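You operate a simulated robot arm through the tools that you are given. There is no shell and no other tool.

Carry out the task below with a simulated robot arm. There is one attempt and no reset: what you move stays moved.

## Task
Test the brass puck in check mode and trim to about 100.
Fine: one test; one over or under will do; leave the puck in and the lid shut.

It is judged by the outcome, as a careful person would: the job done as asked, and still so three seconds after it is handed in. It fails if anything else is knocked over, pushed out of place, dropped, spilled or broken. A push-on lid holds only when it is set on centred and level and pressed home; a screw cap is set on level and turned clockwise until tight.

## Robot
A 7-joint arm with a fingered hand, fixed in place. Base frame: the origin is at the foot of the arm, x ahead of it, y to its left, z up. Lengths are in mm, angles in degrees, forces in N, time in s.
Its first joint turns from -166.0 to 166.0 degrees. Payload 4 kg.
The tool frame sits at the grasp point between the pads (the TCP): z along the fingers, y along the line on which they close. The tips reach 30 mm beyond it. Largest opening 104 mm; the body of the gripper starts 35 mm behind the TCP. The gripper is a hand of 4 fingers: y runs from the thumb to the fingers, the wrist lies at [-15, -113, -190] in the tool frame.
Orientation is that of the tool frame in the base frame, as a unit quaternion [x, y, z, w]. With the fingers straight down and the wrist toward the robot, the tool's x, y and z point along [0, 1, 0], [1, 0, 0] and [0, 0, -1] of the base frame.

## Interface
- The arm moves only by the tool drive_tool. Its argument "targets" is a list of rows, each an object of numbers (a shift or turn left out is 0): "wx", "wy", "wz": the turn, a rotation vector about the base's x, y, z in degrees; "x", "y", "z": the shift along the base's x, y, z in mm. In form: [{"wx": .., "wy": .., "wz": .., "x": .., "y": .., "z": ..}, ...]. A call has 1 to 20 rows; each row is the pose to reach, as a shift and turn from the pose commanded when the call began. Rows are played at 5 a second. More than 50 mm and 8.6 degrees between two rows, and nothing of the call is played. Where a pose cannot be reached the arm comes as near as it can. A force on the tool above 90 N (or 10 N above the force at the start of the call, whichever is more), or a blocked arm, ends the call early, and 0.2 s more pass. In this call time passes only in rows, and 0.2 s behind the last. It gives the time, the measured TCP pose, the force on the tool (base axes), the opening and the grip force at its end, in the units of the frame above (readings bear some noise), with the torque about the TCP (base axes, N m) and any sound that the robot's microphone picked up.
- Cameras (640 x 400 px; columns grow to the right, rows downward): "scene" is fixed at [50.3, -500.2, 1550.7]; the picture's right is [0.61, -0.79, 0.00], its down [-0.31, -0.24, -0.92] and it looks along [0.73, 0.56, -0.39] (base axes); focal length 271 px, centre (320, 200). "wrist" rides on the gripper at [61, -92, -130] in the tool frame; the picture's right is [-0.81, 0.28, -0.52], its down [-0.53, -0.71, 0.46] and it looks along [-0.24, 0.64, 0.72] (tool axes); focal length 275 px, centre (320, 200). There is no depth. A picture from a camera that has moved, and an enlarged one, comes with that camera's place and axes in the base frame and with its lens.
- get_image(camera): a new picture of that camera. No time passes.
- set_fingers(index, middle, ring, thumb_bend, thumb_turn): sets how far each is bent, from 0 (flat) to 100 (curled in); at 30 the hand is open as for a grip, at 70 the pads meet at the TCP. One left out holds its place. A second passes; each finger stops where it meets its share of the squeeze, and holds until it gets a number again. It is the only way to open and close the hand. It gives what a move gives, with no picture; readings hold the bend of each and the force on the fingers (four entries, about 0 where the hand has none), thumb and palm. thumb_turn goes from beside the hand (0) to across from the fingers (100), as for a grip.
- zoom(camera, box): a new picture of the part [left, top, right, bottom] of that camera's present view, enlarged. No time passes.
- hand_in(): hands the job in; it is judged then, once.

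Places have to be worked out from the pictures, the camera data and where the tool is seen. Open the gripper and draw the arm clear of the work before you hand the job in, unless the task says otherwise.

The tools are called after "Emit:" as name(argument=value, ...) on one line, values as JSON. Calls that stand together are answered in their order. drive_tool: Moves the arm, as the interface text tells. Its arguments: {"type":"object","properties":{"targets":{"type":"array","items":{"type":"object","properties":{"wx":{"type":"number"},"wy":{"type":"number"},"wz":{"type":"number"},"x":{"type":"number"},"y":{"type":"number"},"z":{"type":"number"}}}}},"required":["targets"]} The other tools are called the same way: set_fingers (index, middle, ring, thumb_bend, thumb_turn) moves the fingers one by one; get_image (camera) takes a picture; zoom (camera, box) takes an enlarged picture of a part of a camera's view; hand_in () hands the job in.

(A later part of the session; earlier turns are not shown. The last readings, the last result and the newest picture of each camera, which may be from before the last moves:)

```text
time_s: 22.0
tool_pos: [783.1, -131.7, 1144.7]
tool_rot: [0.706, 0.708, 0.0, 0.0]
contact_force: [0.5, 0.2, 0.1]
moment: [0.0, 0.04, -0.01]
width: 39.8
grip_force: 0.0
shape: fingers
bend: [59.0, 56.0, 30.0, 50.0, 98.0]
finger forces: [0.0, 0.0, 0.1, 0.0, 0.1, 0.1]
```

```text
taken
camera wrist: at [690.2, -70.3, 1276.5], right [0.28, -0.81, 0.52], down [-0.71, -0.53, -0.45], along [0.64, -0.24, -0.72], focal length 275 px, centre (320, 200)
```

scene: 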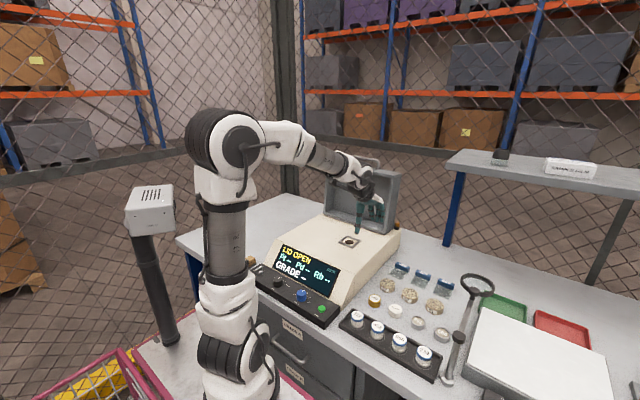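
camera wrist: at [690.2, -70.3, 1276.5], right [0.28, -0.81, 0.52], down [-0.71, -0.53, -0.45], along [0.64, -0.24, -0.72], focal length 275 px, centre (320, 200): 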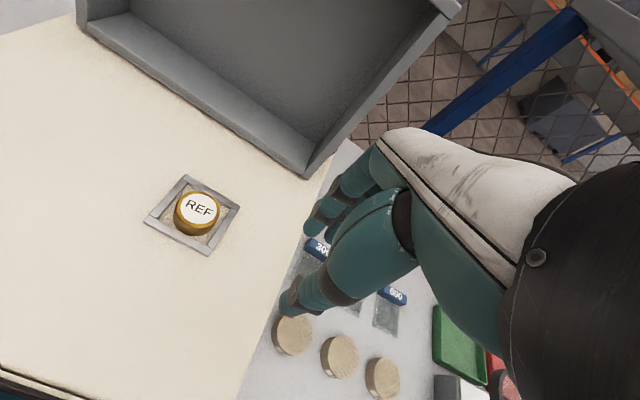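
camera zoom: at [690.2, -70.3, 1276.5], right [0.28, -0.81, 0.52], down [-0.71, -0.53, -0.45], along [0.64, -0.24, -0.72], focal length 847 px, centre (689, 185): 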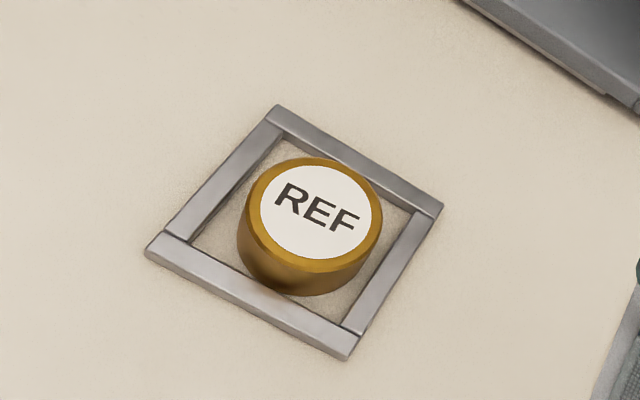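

The puck is about 3–4 mm too near (−x) of the window centre, because the thumb let go before the fingers. I'll return with the hand slightly higher (above the frame bars) and use the thumb to push it back to the same centred position it had at grip.

Emit:
set_fingers(index=42, middle=42, thumb_bend=44)

Emit:
drive_tool(targets=[{"x": 15, "y": 30, "z": 0}, {"x": 30, "y": 60, "z": -10}, {"x": 45, "y": 90, "z": -35}, {"x": 45, "y": 90, "z": -60}, {"x": 45, "y": 90, "z": -83}, {"x": 45, "y": 90, "z": -92}])

Emit:
zoom(camera="scene", box=[340, 220, 375, 250])

```text
time_s: 23.0
tool_pos: [782.0, -132.0, 1144.9]
tool_rot: [0.707, 0.707, 0.0, 0.0]
contact_force: [0.3, 0.5, 0.2]
moment: [-0.04, 0.01, 0.0]
width: 69.7
grip_force: 0.1
shape: fingers
bend: [42.0, 42.0, 30.0, 44.0, 97.0]
finger forces: [0.0, 0.0, 0.0, 0.0, 0.1, 0.0]
```

```text
time_s: 24.4
tool_pos: [827.6, -41.6, 1052.7]
tool_rot: [0.707, 0.707, -0.001, 0.0]
contact_force: [0.3, 0.1, 0.3]
moment: [0.02, -0.01, -0.01]
width: 69.9
grip_force: 0.2
shape: fingers
bend: [42.0, 42.0, 30.0, 44.0, 97.0]
finger forces: [0.1, 0.0, 0.1, 0.0, 0.0, 0.1]
```

```text
13.33 times, centred on (358, 235) of scene
camera zoom: at [50.3, -500.2, 1550.7], right [0.61, -0.79, 0.0], down [-0.31, -0.24, -0.92], along [0.73, 0.56, -0.39], focal length 3616 px, centre (-180, -267)
```

zoom: 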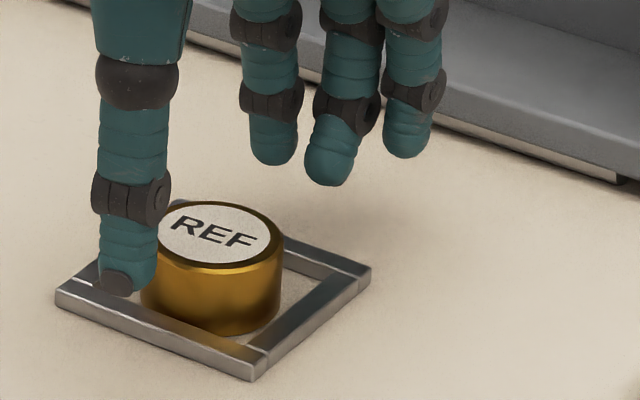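

Thumb tip is just in front of the puck with clearance. Lowering 8 mm, then curling the thumb to push the puck toward +x.

Emit:
drive_tool(targets=[{"z": -4}, {"z": -8}])

Emit:
set_fingers(thumb_bend=53)

Emit:
zoom(camera="scene", box=[340, 220, 375, 250])

Emit:
set_fingers(thumb_bend=57)

Emit:
zoom(camera="scene", box=[340, 220, 375, 250])

```text
time_s: 25.0
tool_pos: [827.3, -43.9, 1044.3]
tool_rot: [0.707, 0.707, 0.0, 0.0]
contact_force: [-0.1, -0.7, 0.2]
moment: [0.02, 0.04, -0.05]
width: 69.8
grip_force: 0.0
shape: fingers
bend: [42.0, 42.0, 30.0, 44.0, 97.0]
finger forces: [0.0, 0.0, 0.1, 0.0, 0.1, 0.0]
```

```text
time_s: 26.0
tool_pos: [827.1, -43.6, 1044.2]
tool_rot: [0.707, 0.707, 0.0, 0.0]
contact_force: [-0.8, -0.2, 1.1]
moment: [0.02, 0.04, 0.01]
width: 59.8
grip_force: 0.0
shape: fingers
bend: [42.0, 42.0, 30.0, 52.0, 98.0]
finger forces: [0.0, 0.0, 0.0, 0.0, 0.6, 0.0]
```

```text
13.33 times, centred on (358, 235) of scene
camera zoom: at [50.3, -500.2, 1550.7], right [0.61, -0.79, 0.0], down [-0.31, -0.24, -0.92], along [0.73, 0.56, -0.39], focal length 3616 px, centre (-180, -267)
```

zoom: 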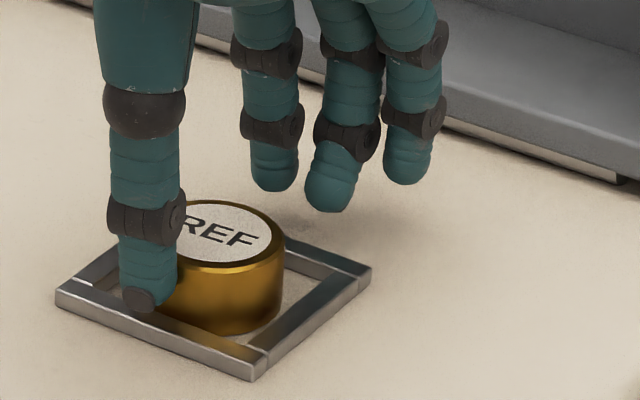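

```text
time_s: 27.0
tool_pos: [826.8, -43.0, 1044.8]
tool_rot: [0.706, 0.708, 0.0, 0.0]
contact_force: [-0.3, 0.4, -0.9]
moment: [0.04, 0.02, -0.01]
width: 55.5
grip_force: 0.0
shape: fingers
bend: [42.0, 42.0, 30.0, 55.0, 99.0]
finger forces: [0.0, 0.0, 0.0, 0.0, 0.4, 0.1]
```

```text
13.33 times, centred on (358, 235) of scene
camera zoom: at [50.3, -500.2, 1550.7], right [0.61, -0.79, 0.0], down [-0.31, -0.24, -0.92], along [0.73, 0.56, -0.39], focal length 3616 px, centre (-180, -267)
```

zoom: 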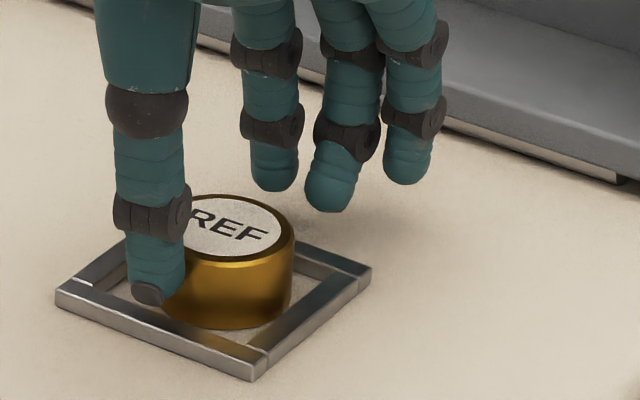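

The puck moved about 5–6 mm to +x. I'll back the thumb off, rise and look again.

Emit:
set_fingers(thumb_bend=42)

Emit:
drive_tool(targets=[{"z": 15}, {"z": 40}, {"x": -15, "y": -25, "z": 65}, {"x": -30, "y": -55, "z": 85}, {"x": -45, "y": -90, "z": 100}])

Emit:
zoom(camera="scene", box=[340, 220, 375, 250])

Emit:
zoom(camera="wrist", box=[130, 150, 260, 260])

```text
time_s: 28.0
tool_pos: [827.6, -42.5, 1044.3]
tool_rot: [0.708, 0.706, 0.0, -0.001]
contact_force: [0.3, 0.0, -0.3]
moment: [0.02, -0.01, 0.01]
width: 72.5
grip_force: 0.0
shape: fingers
bend: [42.0, 42.0, 30.0, 42.0, 97.0]
finger forces: [0.0, 0.0, 0.0, 0.0, 0.1, 0.0]
```

```text
time_s: 29.2
tool_pos: [783.0, -131.3, 1144.5]
tool_rot: [0.707, 0.708, 0.0, 0.001]
contact_force: [0.9, 1.0, -0.9]
moment: [0.0, 0.0, -0.03]
width: 72.5
grip_force: 0.0
shape: fingers
bend: [42.0, 42.0, 30.0, 42.0, 97.0]
finger forces: [0.0, 0.1, 0.0, 0.0, 0.1, 0.0]
```

```text
13.33 times, centred on (358, 235) of scene
camera zoom: at [50.3, -500.2, 1550.7], right [0.61, -0.79, 0.0], down [-0.31, -0.24, -0.92], along [0.73, 0.56, -0.39], focal length 3616 px, centre (-180, -267)
```

zoom: 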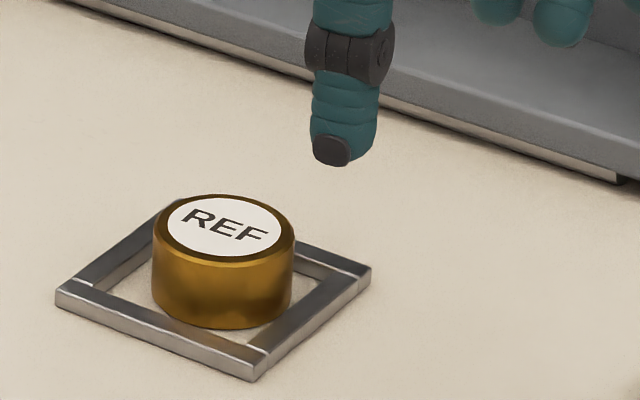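

```text
3.64 times, centred on (195, 205) of wrist
camera zoom: at [692.8, -69.2, 1275.2], right [0.28, -0.81, 0.52], down [-0.71, -0.53, -0.45], along [0.64, -0.24, -0.72], focal length 1001 px, centre (774, 182)
```

zoom: 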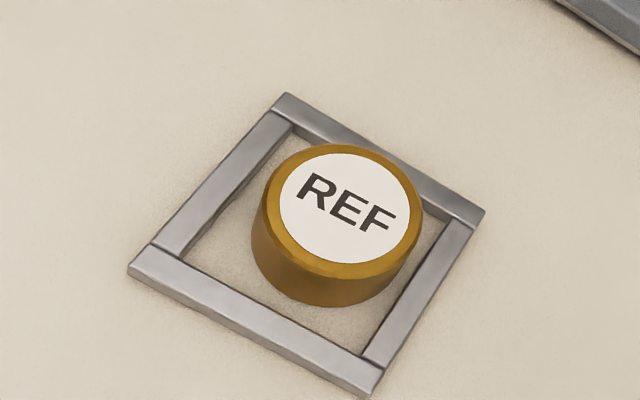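

The puck now looks centred in the wrist view (within ~1 mm by the frame corners), but the scene view suggests up to 2 mm. Zooming tighter in both to settle it.

Emit:
zoom(camera="scene", box=[344, 233, 370, 251])

Emit:
zoom(camera="wrist", box=[144, 172, 236, 242])

```text
16.00 times, centred on (357, 242) of scene
camera zoom: at [50.3, -500.2, 1550.7], right [0.61, -0.79, 0.0], down [-0.31, -0.24, -0.92], along [0.73, 0.56, -0.39], focal length 4340 px, centre (-272, -472)
```

zoom: 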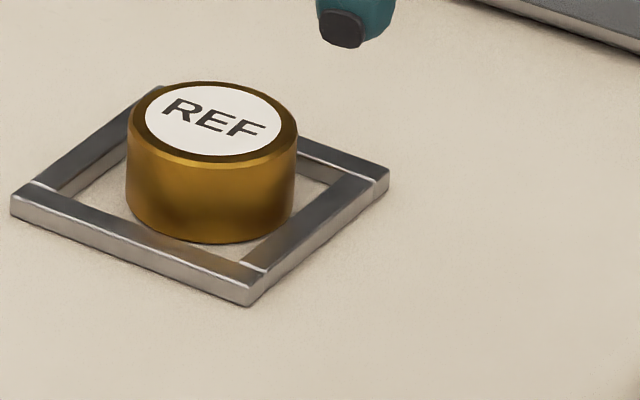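

```text
5.71 times, centred on (190, 207) of wrist
camera zoom: at [692.8, -69.2, 1275.2], right [0.28, -0.81, 0.52], down [-0.71, -0.53, -0.45], along [0.64, -0.24, -0.72], focal length 1573 px, centre (1063, 160)
```

zoom: 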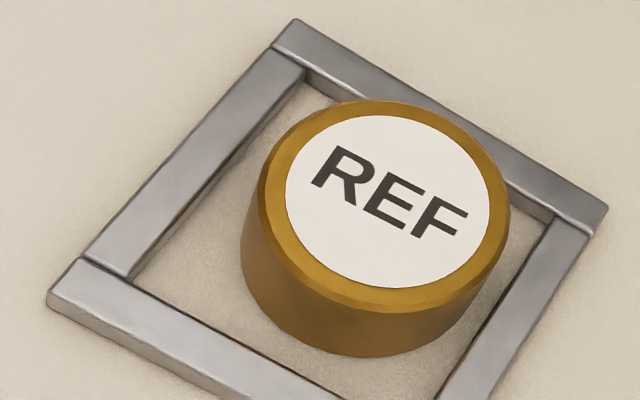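

The puck covers the window, offset by at most about 1–2 mm, so I'll leave it. Next is the lid: its handle bar is at about (1037,30,1271). I'll open the hand and rise well above the lid to inspect the handle and test the reach.

Emit:
set_fingers(index=30, middle=30, ring=30, thumb_bend=30)

Emit:
drive_tool(targets=[{"x": -10, "y": 15, "z": 40}, {"x": -20, "y": 40, "z": 80}, {"x": -20, "y": 70, "z": 120}, {"x": -10, "y": 100, "z": 155}, {"x": 10, "y": 130, "z": 185}, {"x": 40, "y": 155, "z": 205}, {"x": 70, "y": 163, "z": 215}])

Emit:
get_image(camera="wrist")

Emit:
get_image(camera="scene")

```text
time_s: 30.2
tool_pos: [784.0, -131.6, 1143.3]
tool_rot: [0.707, 0.707, 0.001, 0.001]
contact_force: [-0.1, 0.2, -0.3]
moment: [0.01, 0.01, 0.0]
width: 102.7
grip_force: 0.1
shape: fingers
bend: [30.0, 30.0, 30.0, 30.0, 96.0]
finger forces: [0.1, 0.0, 0.0, 0.0, 0.0, 0.1]
```

```text
time_s: 31.8
tool_pos: [851.5, 29.8, 1360.5]
tool_rot: [0.707, 0.707, 0.001, 0.0]
contact_force: [-0.6, 0.4, 0.6]
moment: [-0.02, -0.02, 0.01]
width: 103.1
grip_force: 0.0
shape: fingers
bend: [30.0, 30.0, 30.0, 30.0, 96.0]
finger forces: [0.1, 0.1, 0.0, 0.0, 0.0, 0.0]
```

```text
taken
camera wrist: at [759.7, 92.3, 1491.6], right [0.28, -0.81, 0.52], down [-0.71, -0.53, -0.46], along [0.64, -0.24, -0.72], focal length 275 px, centre (320, 200)
```

wrist: 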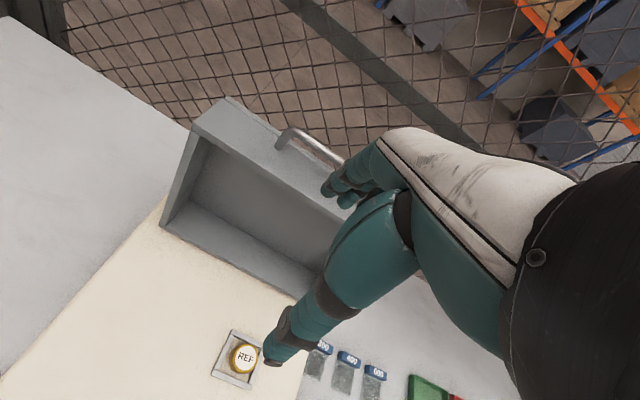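

```text
taken
```

scene: 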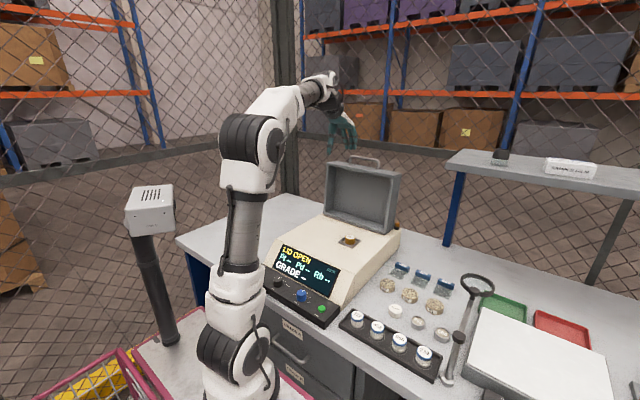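

The whole handle and lid are now visible in the wrist view. Zooming for the handle bar's position.

Emit:
zoom(camera="wrist", box=[150, 80, 390, 310])

Emit:
zoom(camera="scene", box=[315, 140, 415, 240])

```text
1.74 times, centred on (270, 195) of wrist
camera zoom: at [759.7, 92.3, 1491.6], right [0.28, -0.81, 0.52], down [-0.71, -0.53, -0.46], along [0.64, -0.24, -0.72], focal length 479 px, centre (407, 209)
```

zoom: 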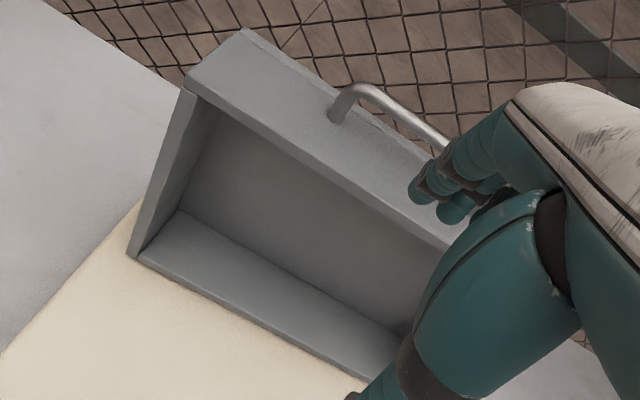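

```text
4.00 times, centred on (365, 190) of scene
camera zoom: at [50.3, -500.2, 1550.7], right [0.61, -0.79, 0.0], down [-0.31, -0.24, -0.92], along [0.73, 0.56, -0.39], focal length 1085 px, centre (140, 240)
```

zoom: 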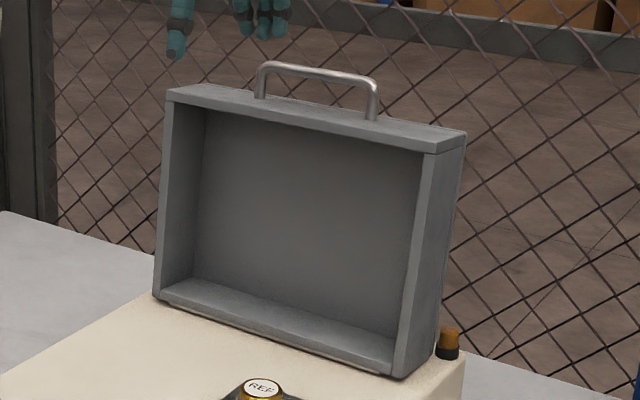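

From both views the handle bar spans y ≈ −42…87 at x ≈ 1021, z ≈ 1272; the lid leans back about 5° about a hinge line near (951, 998). I'll move out above the handle, keeping the fingertips above 1300, to see whether it is reachable.

Emit:
drive_tool(targets=[{"x": 30, "y": -3}, {"x": 60, "y": -6}, {"x": 90, "y": -9}, {"x": 120, "y": -10}, {"x": 150, "y": -10}, {"x": 168, "y": -10}])

Emit:
zoom(camera="scene", box=[315, 100, 415, 190])

Emit:
get_image(camera="wrist")

```text
time_s: 33.2
tool_pos: [1005.8, 14.9, 1347.9]
tool_rot: [0.707, 0.707, -0.001, 0.001]
contact_force: [-0.6, -0.1, 0.5]
moment: [-0.01, 0.01, 0.02]
width: 103.3
grip_force: 0.0
shape: fingers
bend: [30.0, 30.0, 30.0, 30.0, 96.0]
finger forces: [0.0, 0.0, 0.0, 0.1, 0.0, 0.0]
out of reach, approached as far as the arm can: row 5, 6
```

```text
4.44 times, centred on (365, 145) of scene
camera zoom: at [50.3, -500.2, 1550.7], right [0.61, -0.79, 0.0], down [-0.31, -0.24, -0.92], along [0.73, 0.56, -0.39], focal length 1205 px, centre (120, 444)
```

zoom: 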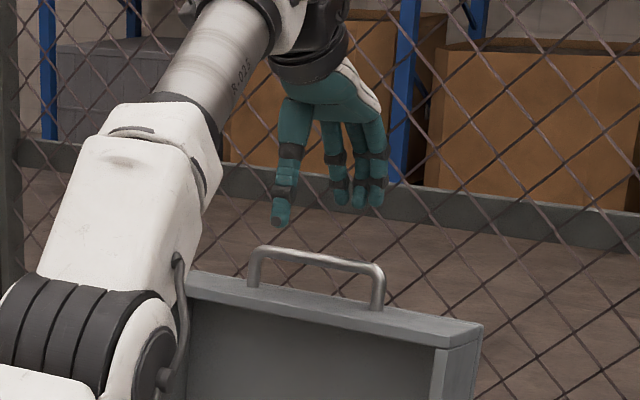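

```text
taken
camera wrist: at [914.3, 77.2, 1479.2], right [0.28, -0.81, 0.52], down [-0.71, -0.53, -0.45], along [0.64, -0.24, -0.73], focal length 275 px, centre (320, 200)
```

wrist: 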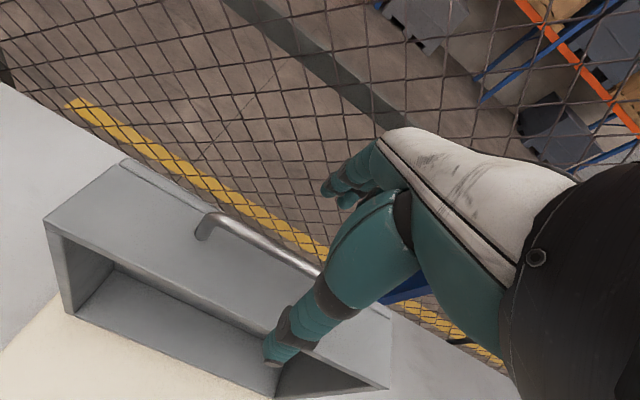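

The arm reached (1006,15,1348), its limit at this height; lower down it can go farther out. The bar (x≈1021) lies between thumb and fingers, so I'll descend 60 mm and check.

Emit:
drive_tool(targets=[{"z": -20}, {"z": -40}, {"z": -60}])

Emit:
zoom(camera="scene", box=[325, 110, 415, 190])

Emit:
get_image(camera="wrist")

```text
time_s: 34.0
tool_pos: [1005.5, 16.9, 1288.2]
tool_rot: [0.707, 0.707, 0.0, -0.001]
contact_force: [-0.3, -0.1, -0.4]
moment: [0.0, 0.01, 0.0]
width: 103.4
grip_force: 0.1
shape: fingers
bend: [30.0, 30.0, 30.0, 30.0, 96.0]
finger forces: [0.1, 0.0, 0.1, 0.0, 0.0, 0.0]
```

```text
5.00 times, centred on (370, 150) of scene
camera zoom: at [50.3, -500.2, 1550.7], right [0.61, -0.79, 0.0], down [-0.31, -0.24, -0.92], along [0.73, 0.56, -0.39], focal length 1356 px, centre (70, 450)
```

zoom: 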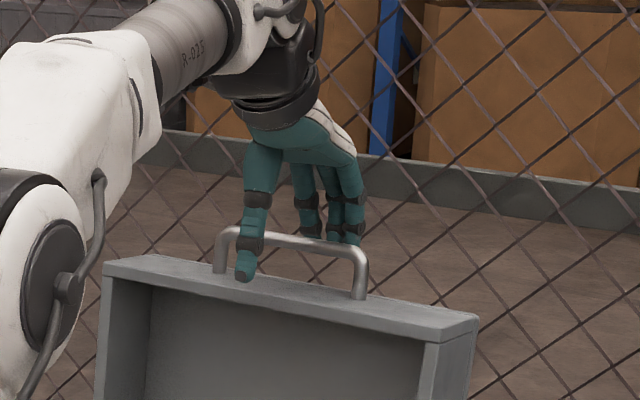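

```text
taken
camera wrist: at [913.8, 77.5, 1419.1], right [0.28, -0.81, 0.52], down [-0.71, -0.53, -0.46], along [0.64, -0.24, -0.72], focal length 275 px, centre (320, 200)
```

wrist: 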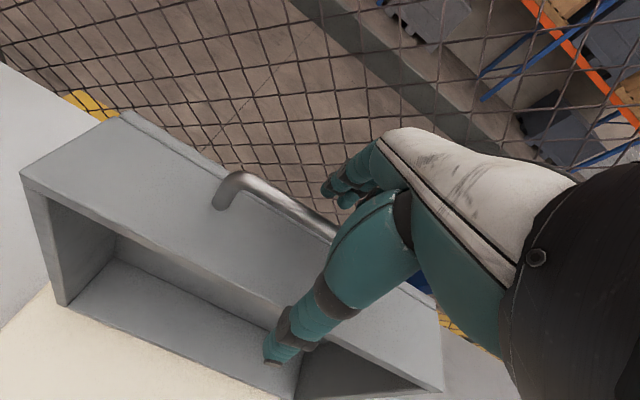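

The bar appears between thumb (front) and fingers (behind). Zooming to confirm before closing.

Emit:
zoom(camera="scene", box=[350, 135, 405, 180])

Emit:
zoom(camera="wrist", box=[200, 120, 400, 290])

```text
8.89 times, centred on (378, 158) of scene
camera zoom: at [50.3, -500.2, 1550.7], right [0.61, -0.79, 0.0], down [-0.31, -0.24, -0.92], along [0.73, 0.56, -0.39], focal length 2411 px, centre (-191, 578)
```

zoom: 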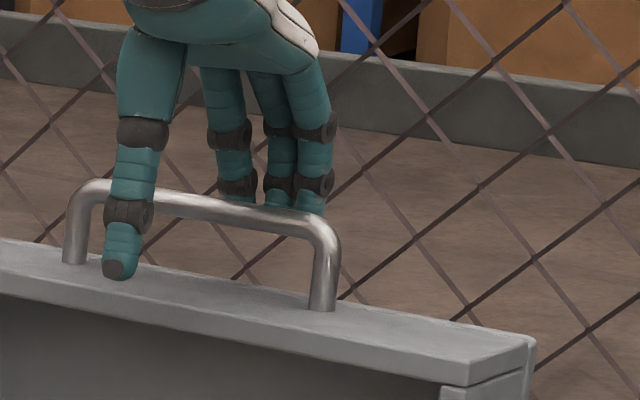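

```text
2.35 times, centred on (300, 205) of wrist
camera zoom: at [913.8, 77.5, 1419.1], right [0.28, -0.81, 0.52], down [-0.71, -0.53, -0.46], along [0.64, -0.24, -0.72], focal length 648 px, centre (367, 188)
```

zoom: 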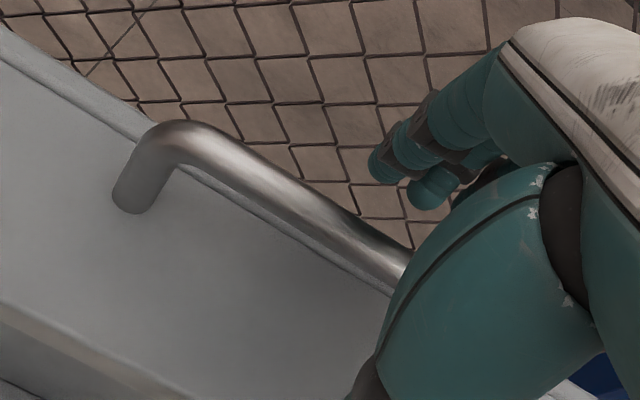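

Confirmed: thumb in front, three fingers behind the bar. I'll centre the hand on the bar by moving 14 mm outward, then close to pinch the bar lightly.

Emit:
drive_tool(targets=[{"x": 7, "y": 2, "z": 0}, {"x": 14, "y": 4, "z": 0}])

Emit:
set_fingers(index=55, middle=55, ring=55, thumb_bend=55)

Emit:
zoom(camera="scene", box=[350, 135, 405, 180])

Emit:
zoom(camera="wrist", box=[200, 120, 400, 290])

```text
time_s: 34.6
tool_pos: [1019.5, 20.1, 1287.2]
tool_rot: [0.707, 0.707, 0.0, 0.001]
contact_force: [0.4, -0.1, 0.5]
moment: [-0.02, -0.01, -0.01]
width: 103.2
grip_force: 0.1
shape: fingers
bend: [30.0, 30.0, 30.0, 30.0, 96.0]
finger forces: [0.0, 0.0, 0.0, 0.0, 0.1, 0.0]
```

```text
time_s: 35.6
tool_pos: [1019.3, 20.0, 1287.2]
tool_rot: [0.707, 0.707, 0.0, 0.0]
contact_force: [-0.5, 0.2, 0.8]
moment: [0.03, -0.01, 0.02]
width: 39.4
grip_force: 0.0
shape: fingers
bend: [55.0, 55.0, 55.0, 55.0, 99.0]
finger forces: [0.0, 0.1, 0.1, 0.0, 0.0, 0.0]
```

```text
8.89 times, centred on (378, 158) of scene
camera zoom: at [50.3, -500.2, 1550.7], right [0.61, -0.79, 0.0], down [-0.31, -0.24, -0.92], along [0.73, 0.56, -0.39], focal length 2411 px, centre (-191, 578)
```

zoom: 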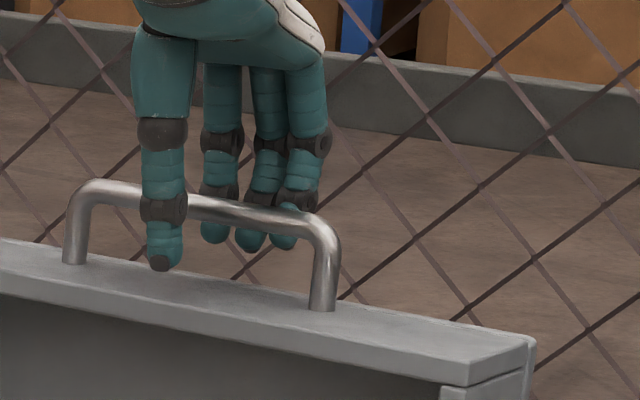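

```text
2.35 times, centred on (300, 205) of wrist
camera zoom: at [927.9, 81.4, 1418.3], right [0.28, -0.81, 0.52], down [-0.71, -0.53, -0.46], along [0.64, -0.24, -0.72], focal length 648 px, centre (367, 188)
```

zoom: 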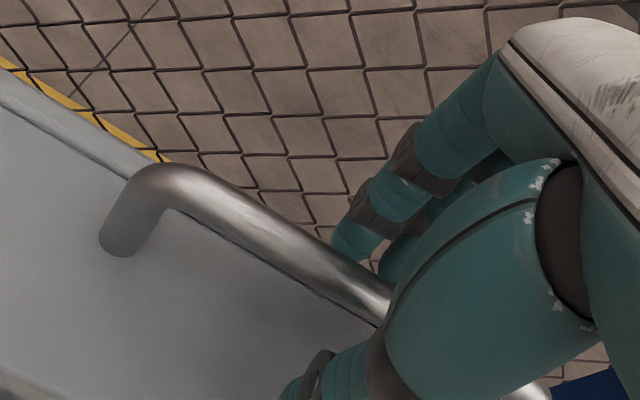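

The hand cages the bar with tips ~10 mm below it. Closing further to pinch it.

Emit:
set_fingers(index=68, middle=68, ring=68, thumb_bend=68)

Emit:
zoom(camera="scene", box=[350, 135, 405, 180])

Emit:
zoom(camera="wrist", box=[200, 120, 400, 290])

```text
time_s: 36.6
tool_pos: [1019.0, 19.9, 1287.0]
tool_rot: [0.707, 0.707, 0.0, 0.0]
contact_force: [-0.5, -0.4, 0.6]
moment: [0.01, 0.0, 0.0]
width: 6.3
grip_force: 0.2
shape: fingers
bend: [68.0, 68.0, 68.0, 68.0, 100.0]
finger forces: [0.1, 0.0, 0.1, 0.1, 0.0, 0.0]
```

```text
8.89 times, centred on (378, 158) of scene
camera zoom: at [50.3, -500.2, 1550.7], right [0.61, -0.79, 0.0], down [-0.31, -0.24, -0.92], along [0.73, 0.56, -0.39], focal length 2411 px, centre (-191, 578)
```

zoom: 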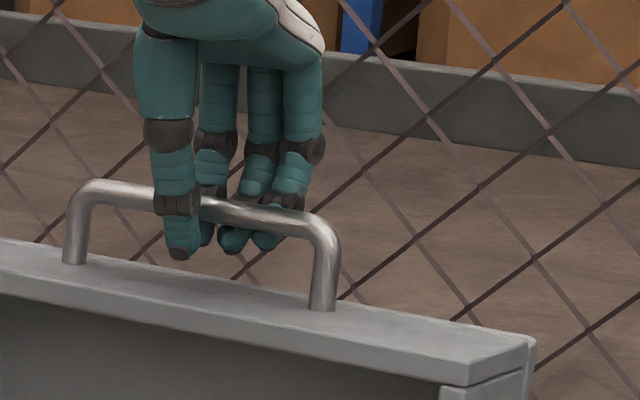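

```text
2.35 times, centred on (300, 205) of wrist
camera zoom: at [927.9, 81.4, 1418.3], right [0.28, -0.81, 0.52], down [-0.71, -0.53, -0.46], along [0.64, -0.24, -0.72], focal length 648 px, centre (367, 188)
```

zoom: 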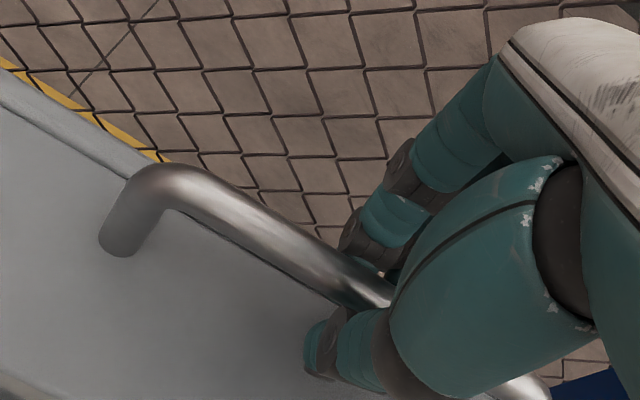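

No force yet though the bar is enclosed; the fingers splay slightly toward the tips, so a bit more closing is needed.

Emit:
set_fingers(index=75, middle=75, ring=75, thumb_bend=75)

Emit:
zoom(camera="scene", box=[350, 135, 405, 180])

```text
time_s: 37.6
tool_pos: [1020.3, 20.0, 1285.2]
tool_rot: [0.707, 0.707, -0.001, -0.001]
contact_force: [-2.2, -1.2, -23.4]
moment: [0.29, -0.01, 0.14]
width: 0.1
grip_force: 14.8
shape: fingers
bend: [74.0, 73.0, 73.0, 71.0, 100.0]
finger forces: [5.2, 7.0, 8.8, 0.2, 8.6, 0.0]
```

```text
8.89 times, centred on (378, 158) of scene
camera zoom: at [50.3, -500.2, 1550.7], right [0.61, -0.79, 0.0], down [-0.31, -0.24, -0.92], along [0.73, 0.56, -0.39], focal length 2411 px, centre (-191, 578)
```

zoom: 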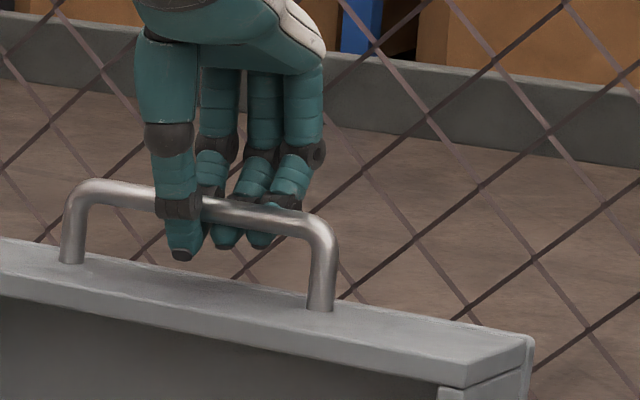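

The fingertips are wedging under the bar and lifting it with about 23 N. A looser cage is better; I'll relax slightly so the bar is just enclosed.

Emit:
set_fingers(index=70, middle=70, ring=70, thumb_bend=70)

Emit:
zoom(camera="scene", box=[350, 135, 405, 180])

```text
time_s: 38.6
tool_pos: [1020.5, 19.1, 1287.5]
tool_rot: [0.707, 0.707, 0.0, 0.0]
contact_force: [2.3, 0.1, 0.2]
moment: [0.0, -0.07, 0.0]
width: 3.0
grip_force: 1.1
shape: fingers
bend: [69.0, 70.0, 68.0, 69.0, 100.0]
finger forces: [0.7, 0.1, 1.0, 0.0, 0.2, 0.0]
```

```text
8.89 times, centred on (378, 158) of scene
camera zoom: at [50.3, -500.2, 1550.7], right [0.61, -0.79, 0.0], down [-0.31, -0.24, -0.92], along [0.73, 0.56, -0.39], focal length 2411 px, centre (-191, 578)
```

zoom: 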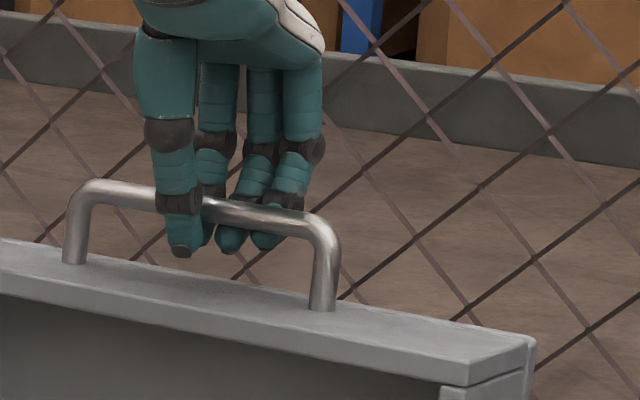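

The bar is now loosely caged (about 1 N). I'll start rotating the lid toward closed, following an arc of radius ~283 mm about the hinge at (951,998), a few degrees first to check the forces.

Emit:
drive_tool(targets=[{"x": -7.5, "z": 1.8}, {"x": -15, "z": 3.3}, {"x": -22.5, "z": 4.7}, {"x": -29.7, "z": 5.8}])

Emit:
zoom(camera="scene", box=[310, 130, 420, 260])

```text
time_s: 39.6
tool_pos: [989.1, 20.3, 1291.7]
tool_rot: [0.707, 0.707, 0.0, 0.0]
contact_force: [2.9, -0.9, 0.0]
moment: [0.03, -0.03, 0.01]
width: 3.6
grip_force: 2.0
shape: fingers
bend: [68.0, 70.0, 68.0, 70.0, 100.0]
finger forces: [1.5, 0.2, 1.5, 0.0, 0.0, 0.1]
```

```text
3.08 times, centred on (365, 195) of scene
camera zoom: at [50.3, -500.2, 1550.7], right [0.61, -0.79, 0.0], down [-0.31, -0.24, -0.92], along [0.73, 0.56, -0.39], focal length 834 px, centre (182, 215)
```

zoom: 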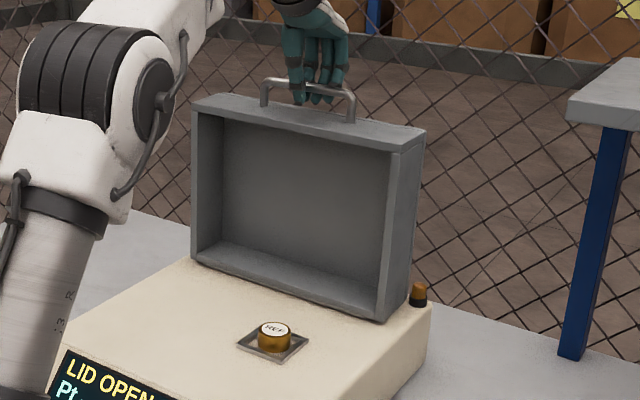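

The lid follows smoothly with only ~3 N. Continuing the arc through vertical.

Emit:
drive_tool(targets=[{"x": -7.4, "z": 0.9}, {"x": -14.7, "z": 1.6}, {"x": -22, "z": 2.1}, {"x": -29.4, "z": 2.5}, {"x": -36.8, "z": 2.7}, {"x": -44.2, "z": 2.7}, {"x": -51.6, "z": 2.4}, {"x": -59, "z": 2.0}, {"x": -66.4, "z": 1.4}, {"x": -73.7, "z": 0.6}])

Emit:
zoom(camera="scene", box=[310, 130, 420, 260])

```text
time_s: 41.8
tool_pos: [915.4, 20.5, 1292.4]
tool_rot: [0.707, 0.707, 0.0, 0.0]
contact_force: [2.4, -1.0, -0.5]
moment: [0.02, 0.0, 0.03]
width: 3.8
grip_force: 1.4
shape: fingers
bend: [68.0, 70.0, 68.0, 70.0, 100.0]
finger forces: [1.7, 0.0, 1.3, 0.0, 0.1, 0.1]
```

```text
3.08 times, centred on (365, 195) of scene
camera zoom: at [50.3, -500.2, 1550.7], right [0.61, -0.79, 0.0], down [-0.31, -0.24, -0.92], along [0.73, 0.56, -0.39], focal length 834 px, centre (182, 215)
```

zoom: 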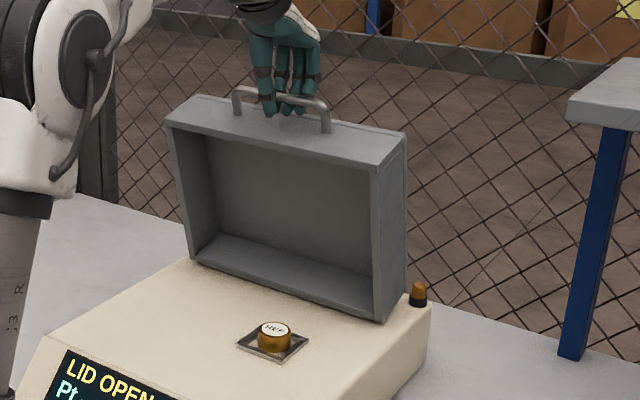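

Good, still about 2.5 N. Carrying on along the arc to about 40° forward of vertical.

Emit:
drive_tool(targets=[{"x": -7.4, "z": -1.0}, {"x": -14.7, "z": -2.2}, {"x": -21.9, "z": -3.6}, {"x": -29.1, "z": -5.1}, {"x": -36.3, "z": -6.9}, {"x": -43.5, "z": -8.8}, {"x": -50.6, "z": -11}, {"x": -57.6, "z": -13.3}, {"x": -64.5, "z": -15.8}, {"x": -71.4, "z": -18.5}, {"x": -78.2, "z": -21.4}, {"x": -85, "z": -24.4}])

Emit:
zoom(camera="scene", box=[290, 130, 420, 260])

```text
time_s: 44.4
tool_pos: [831.2, 19.7, 1268.2]
tool_rot: [0.707, 0.707, 0.0, 0.0]
contact_force: [1.9, -0.2, 0.6]
moment: [0.02, 0.03, 0.0]
width: 3.2
grip_force: 0.8
shape: fingers
bend: [69.0, 70.0, 69.0, 70.0, 100.0]
finger forces: [1.5, 0.0, 0.4, 0.1, 0.0, 0.0]
```

```text
3.08 times, centred on (355, 195) of scene
camera zoom: at [50.3, -500.2, 1550.7], right [0.61, -0.79, 0.0], down [-0.31, -0.24, -0.92], along [0.73, 0.56, -0.39], focal length 834 px, centre (212, 215)
```

zoom: 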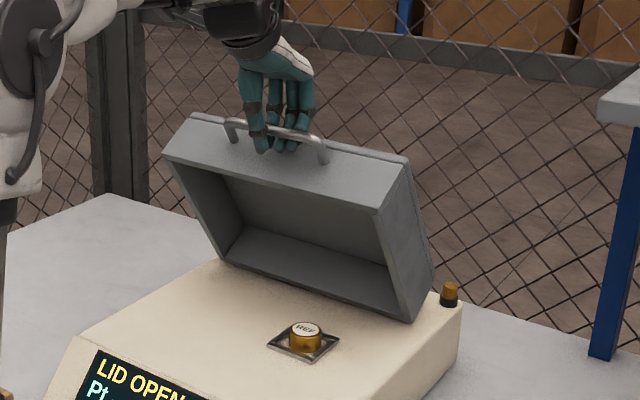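

Still smooth. Next segment of the arc, to about 55°.

Emit:
drive_tool(targets=[{"x": -6.7, "z": -3.2}, {"x": -13.2, "z": -6.6}, {"x": -19.7, "z": -10.1}, {"x": -26.1, "z": -13.8}, {"x": -32.4, "z": -17.7}, {"x": -38.6, "z": -21.8}, {"x": -44.7, "z": -26}, {"x": -50.6, "z": -30.4}, {"x": -56.5, "z": -34.9}, {"x": -62.2, "z": -39.6}, {"x": -67.8, "z": -44.4}, {"x": -73.3, "z": -49.4}, {"x": -78.6, "z": -54.5}, {"x": -83.8, "z": -59.8}])

Emit:
zoom(camera="scene", box=[290, 130, 420, 260])

```text
time_s: 47.4
tool_pos: [747.4, 20.4, 1210.3]
tool_rot: [0.707, 0.708, 0.0, 0.0]
contact_force: [-0.2, -0.1, -0.3]
moment: [-0.05, -0.01, 0.01]
width: 1.9
grip_force: 0.7
shape: fingers
bend: [69.0, 70.0, 70.0, 70.0, 100.0]
finger forces: [0.4, 0.0, 0.1, 0.0, 0.1, 0.1]
```

```text
3.08 times, centred on (355, 195) of scene
camera zoom: at [50.3, -500.2, 1550.7], right [0.61, -0.79, 0.0], down [-0.31, -0.24, -0.92], along [0.73, 0.56, -0.39], focal length 834 px, centre (212, 215)
```

zoom: 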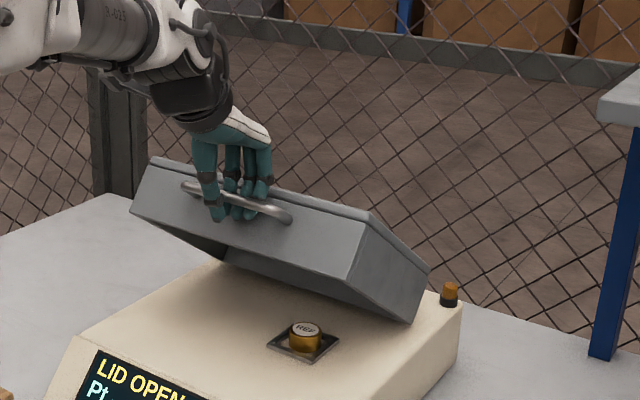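

The hinge holds by friction, so the lid stays controlled. Continuing down to about 67°.

Emit:
drive_tool(targets=[{"x": -5.1, "z": -5.4}, {"x": -10, "z": -10.9}, {"x": -14.8, "z": -16.5}, {"x": -19.4, "z": -22.3}, {"x": -23.9, "z": -28.2}, {"x": -28.2, "z": -34.2}, {"x": -32.4, "z": -40.3}, {"x": -36.4, "z": -46.5}, {"x": -40.2, "z": -52.8}, {"x": -43.9, "z": -59.2}, {"x": -47.4, "z": -65.8}, {"x": -50.7, "z": -72.4}, {"x": -53.8, "z": -79}, {"x": -56.8, "z": -85.8}])

Emit:
zoom(camera="scene", box=[280, 150, 420, 270])

```text
time_s: 50.4
tool_pos: [688.9, 19.6, 1122.6]
tool_rot: [0.707, 0.707, -0.001, 0.0]
contact_force: [-16.7, 0.9, 7.5]
moment: [-0.11, -0.63, -0.09]
width: 1.8
grip_force: 12.8
shape: fingers
bend: [70.0, 70.0, 70.0, 69.0, 100.0]
finger forces: [0.1, 25.1, 0.2, 0.1, 0.5, 0.1]
```

```text
3.33 times, centred on (350, 210) of scene
camera zoom: at [50.3, -500.2, 1550.7], right [0.61, -0.79, 0.0], down [-0.31, -0.24, -0.92], along [0.73, 0.56, -0.39], focal length 904 px, centre (220, 167)
```

zoom: 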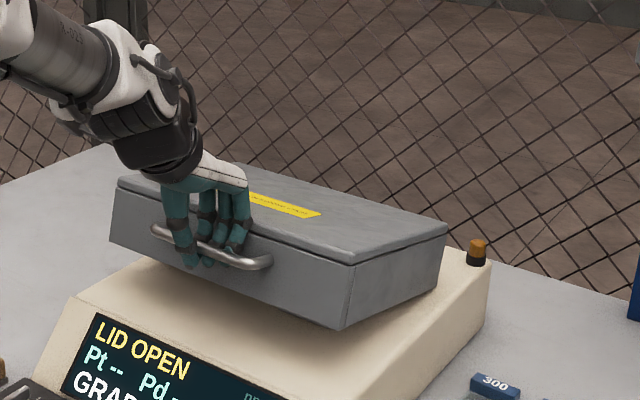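

Force rose to −17 N in x with the middle finger at 25 N: the finger's back is now pressing on the lid's front wall/edge. I'll zoom in to see before adjusting.

Emit:
zoom(camera="scene", box=[305, 190, 375, 245])

Emit:
get_image(camera="wrist")

```text
7.27 times, centred on (340, 218) of scene
camera zoom: at [50.3, -500.2, 1550.7], right [0.61, -0.79, 0.0], down [-0.31, -0.24, -0.92], along [0.73, 0.56, -0.39], focal length 1972 px, centre (174, 73)
```

zoom: 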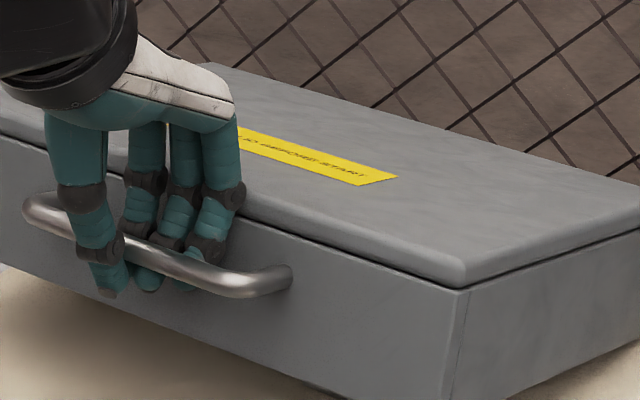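

```text
taken
camera wrist: at [597.4, 81.7, 1254.5], right [0.28, -0.81, 0.52], down [-0.71, -0.53, -0.46], along [0.65, -0.24, -0.72], focal length 275 px, centre (320, 200)
```

wrist: 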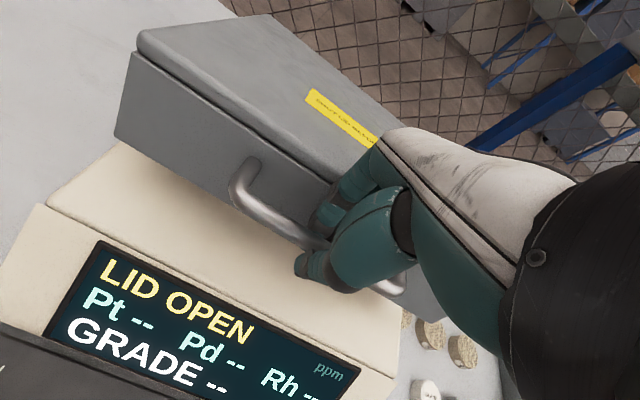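

The fingers' upper joints are bearing on the lid's top lip because the lid has rotated relative to the hand. I'll tilt the hand back with the lid (tool axis turning toward +x) about the bar, by 20°, to relieve this.

Emit:
drive_tool(targets=[{"wy": -4, "x": -1.5, "z": 0}, {"wy": -8, "x": -2.8, "z": 0}, {"wy": -12, "x": -4, "z": -0.2}, {"wy": -16, "x": -5, "z": -0.5}, {"wy": -20, "x": -6, "z": -0.9}])

Emit:
zoom(camera="scene", box=[305, 190, 375, 245])

```text
time_s: 51.6
tool_pos: [685.2, 20.9, 1120.6]
tool_rot: [0.696, 0.697, 0.124, 0.122]
contact_force: [-1.2, -0.1, -1.1]
moment: [0.0, -0.02, 0.05]
width: 2.9
grip_force: 0.8
shape: fingers
bend: [70.0, 70.0, 69.0, 69.0, 100.0]
finger forces: [0.1, 0.0, 0.7, 0.0, 1.5, 0.0]
```

```text
7.27 times, centred on (340, 218) of scene
camera zoom: at [50.3, -500.2, 1550.7], right [0.61, -0.79, 0.0], down [-0.31, -0.24, -0.92], along [0.73, 0.56, -0.39], focal length 1972 px, centre (174, 73)
```

zoom: 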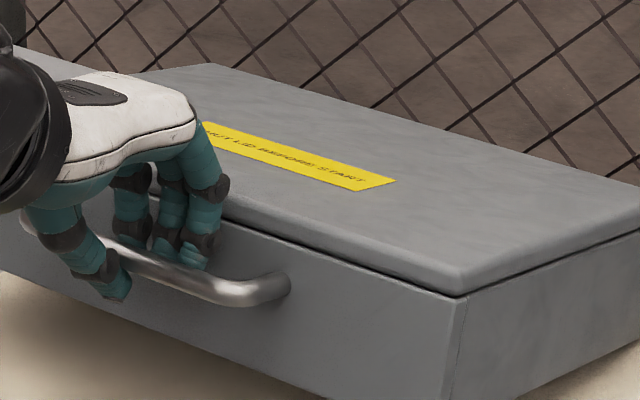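

Forces are back to ~0 (label on the lid reads "SHUT LID BEFORE START"). Continuing the arc with a bit more tilt, stopping short of closed.

Emit:
drive_tool(targets=[{"wy": -1.5, "x": -3.1, "z": -7.1}, {"wy": -3, "x": -6.2, "z": -14.1}, {"wy": -4.5, "x": -8.8, "z": -21.2}, {"wy": -6, "x": -11.4, "z": -28.3}, {"wy": -8, "x": -13.8, "z": -35.6}, {"wy": -10, "x": -16, "z": -42.9}])

Emit:
zoom(camera="scene", box=[295, 185, 395, 265])

```text
time_s: 53.0
tool_pos: [692.1, 37.8, 1098.7]
tool_rot: [0.681, 0.687, 0.19, 0.167]
contact_force: [-23.9, -7.5, 9.1]
moment: [-0.17, -0.43, -0.52]
width: 4.5
grip_force: 12.6
shape: fingers
bend: [70.0, 71.0, 71.0, 68.0, 100.0]
finger forces: [0.9, 16.3, 5.6, 0.0, 3.4, 0.1]
out of reach, approached as far as the arm can: row 4, 5, 6
```

```text
5.00 times, centred on (345, 225) of scene
camera zoom: at [50.3, -500.2, 1550.7], right [0.61, -0.79, 0.0], down [-0.31, -0.24, -0.92], along [0.73, 0.56, -0.39], focal length 1356 px, centre (195, 75)
```

zoom: 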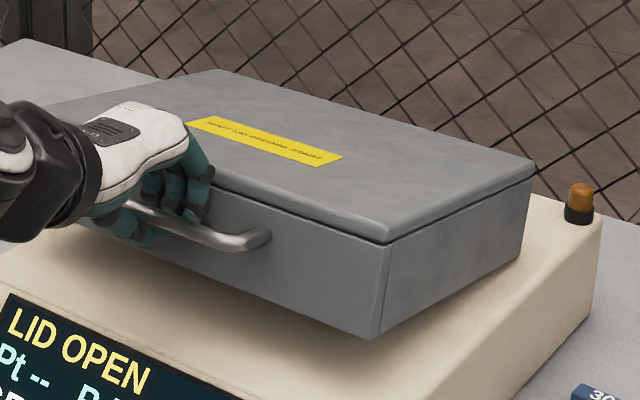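

The arm can't tilt that far here and drifted sideways, pressing on the lid. I'll relieve by easing back toward −x and y, with the tilt slightly reduced.

Emit:
drive_tool(targets=[{"x": -3, "y": -4, "wy": 1}, {"x": -6, "y": -9, "wy": 2}, {"x": -8, "y": -13, "wy": 3}])

Emit:
zoom(camera="scene", box=[295, 185, 395, 265])

Emit:
get_image(camera="wrist")

Emit:
get_image(camera="scene")

```text
time_s: 53.8
tool_pos: [687.3, 20.5, 1100.3]
tool_rot: [0.687, 0.688, 0.165, 0.166]
contact_force: [-2.1, 1.3, -0.9]
moment: [-0.01, -0.01, -0.01]
width: 1.4
grip_force: 1.3
shape: fingers
bend: [70.0, 70.0, 70.0, 69.0, 100.0]
finger forces: [0.0, 1.9, 0.0, 0.0, 0.6, 0.0]
```

```text
5.00 times, centred on (345, 225) of scene
camera zoom: at [50.3, -500.2, 1550.7], right [0.61, -0.79, 0.0], down [-0.31, -0.24, -0.92], along [0.73, 0.56, -0.39], focal length 1356 px, centre (195, 75)
```

zoom: 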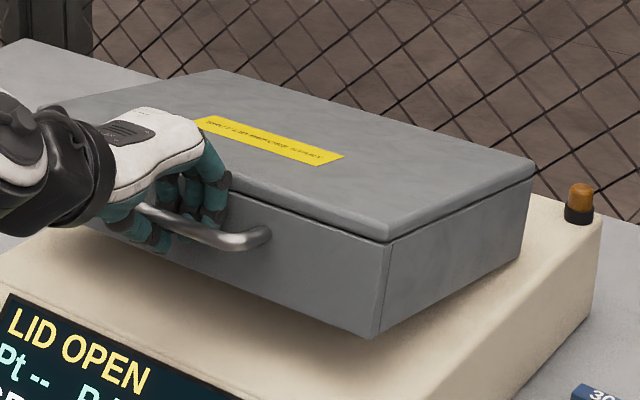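

```text
taken
camera wrist: at [546.7, 82.8, 1175.0], right [0.01, -0.81, 0.59], down [-0.43, -0.53, -0.73], along [0.9, -0.24, -0.35], focal length 275 px, centre (320, 200)
```

wrist: 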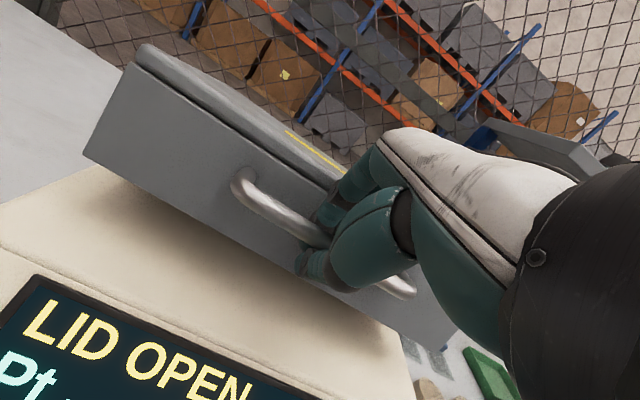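

```text
taken
```

scene: 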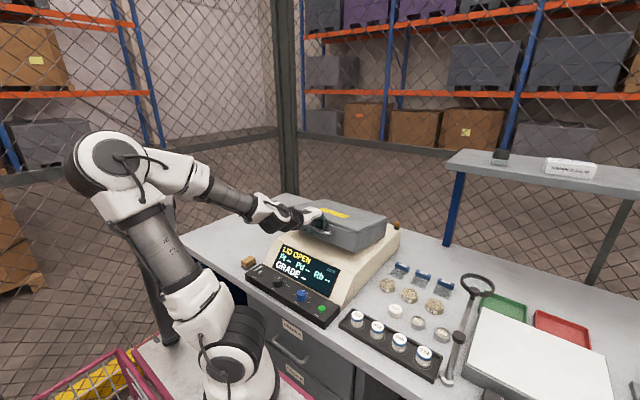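

Forces are near zero again; the lid stands about 10° open. I'll now let go of the handle — thumb first — so I can press the lid shut from above.

Emit:
set_fingers(thumb_bend=45)

Emit:
set_fingers(index=63, middle=63, ring=63)

Emit:
zoom(camera="scene", box=[295, 185, 395, 265])

Emit:
zoom(camera="wrist", box=[200, 140, 440, 310])

```text
time_s: 54.8
tool_pos: [688.0, 21.1, 1100.2]
tool_rot: [0.688, 0.688, 0.165, 0.165]
contact_force: [-2.3, 0.2, -0.6]
moment: [0.03, 0.04, -0.06]
width: 32.5
grip_force: 1.0
shape: fingers
bend: [70.0, 70.0, 70.0, 45.0, 97.0]
finger forces: [0.0, 2.1, 0.0, 0.0, 0.0, 0.1]
```

```text
time_s: 55.8
tool_pos: [686.9, 20.9, 1100.7]
tool_rot: [0.687, 0.688, 0.166, 0.165]
contact_force: [-15.6, -1.7, 3.4]
moment: [-0.04, -0.01, -0.25]
width: 38.1
grip_force: 8.0
shape: fingers
bend: [65.0, 71.0, 66.0, 45.0, 97.0]
finger forces: [3.0, 8.6, 4.9, 0.1, 0.0, 0.0]
```

```text
5.00 times, centred on (345, 225) of scene
camera zoom: at [50.3, -500.2, 1550.7], right [0.61, -0.79, 0.0], down [-0.31, -0.24, -0.92], along [0.73, 0.56, -0.39], focal length 1356 px, centre (195, 75)
```

zoom: 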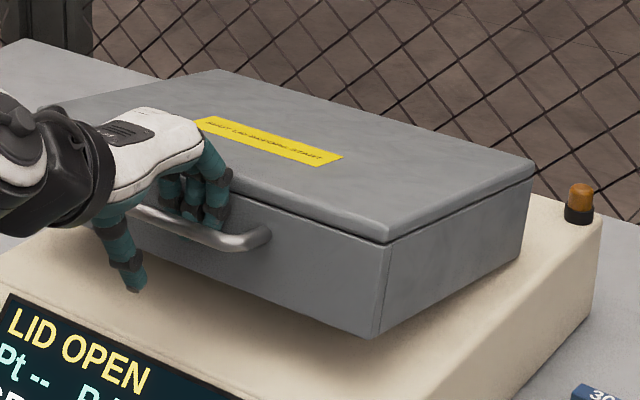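

```text
2.35 times, centred on (320, 225) of wrist
camera zoom: at [545.8, 82.5, 1175.4], right [0.01, -0.81, 0.59], down [-0.43, -0.53, -0.73], along [0.9, -0.24, -0.35], focal length 648 px, centre (320, 141)
```

zoom: 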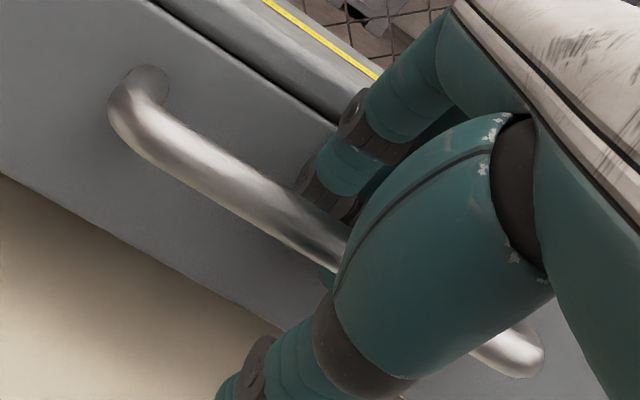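

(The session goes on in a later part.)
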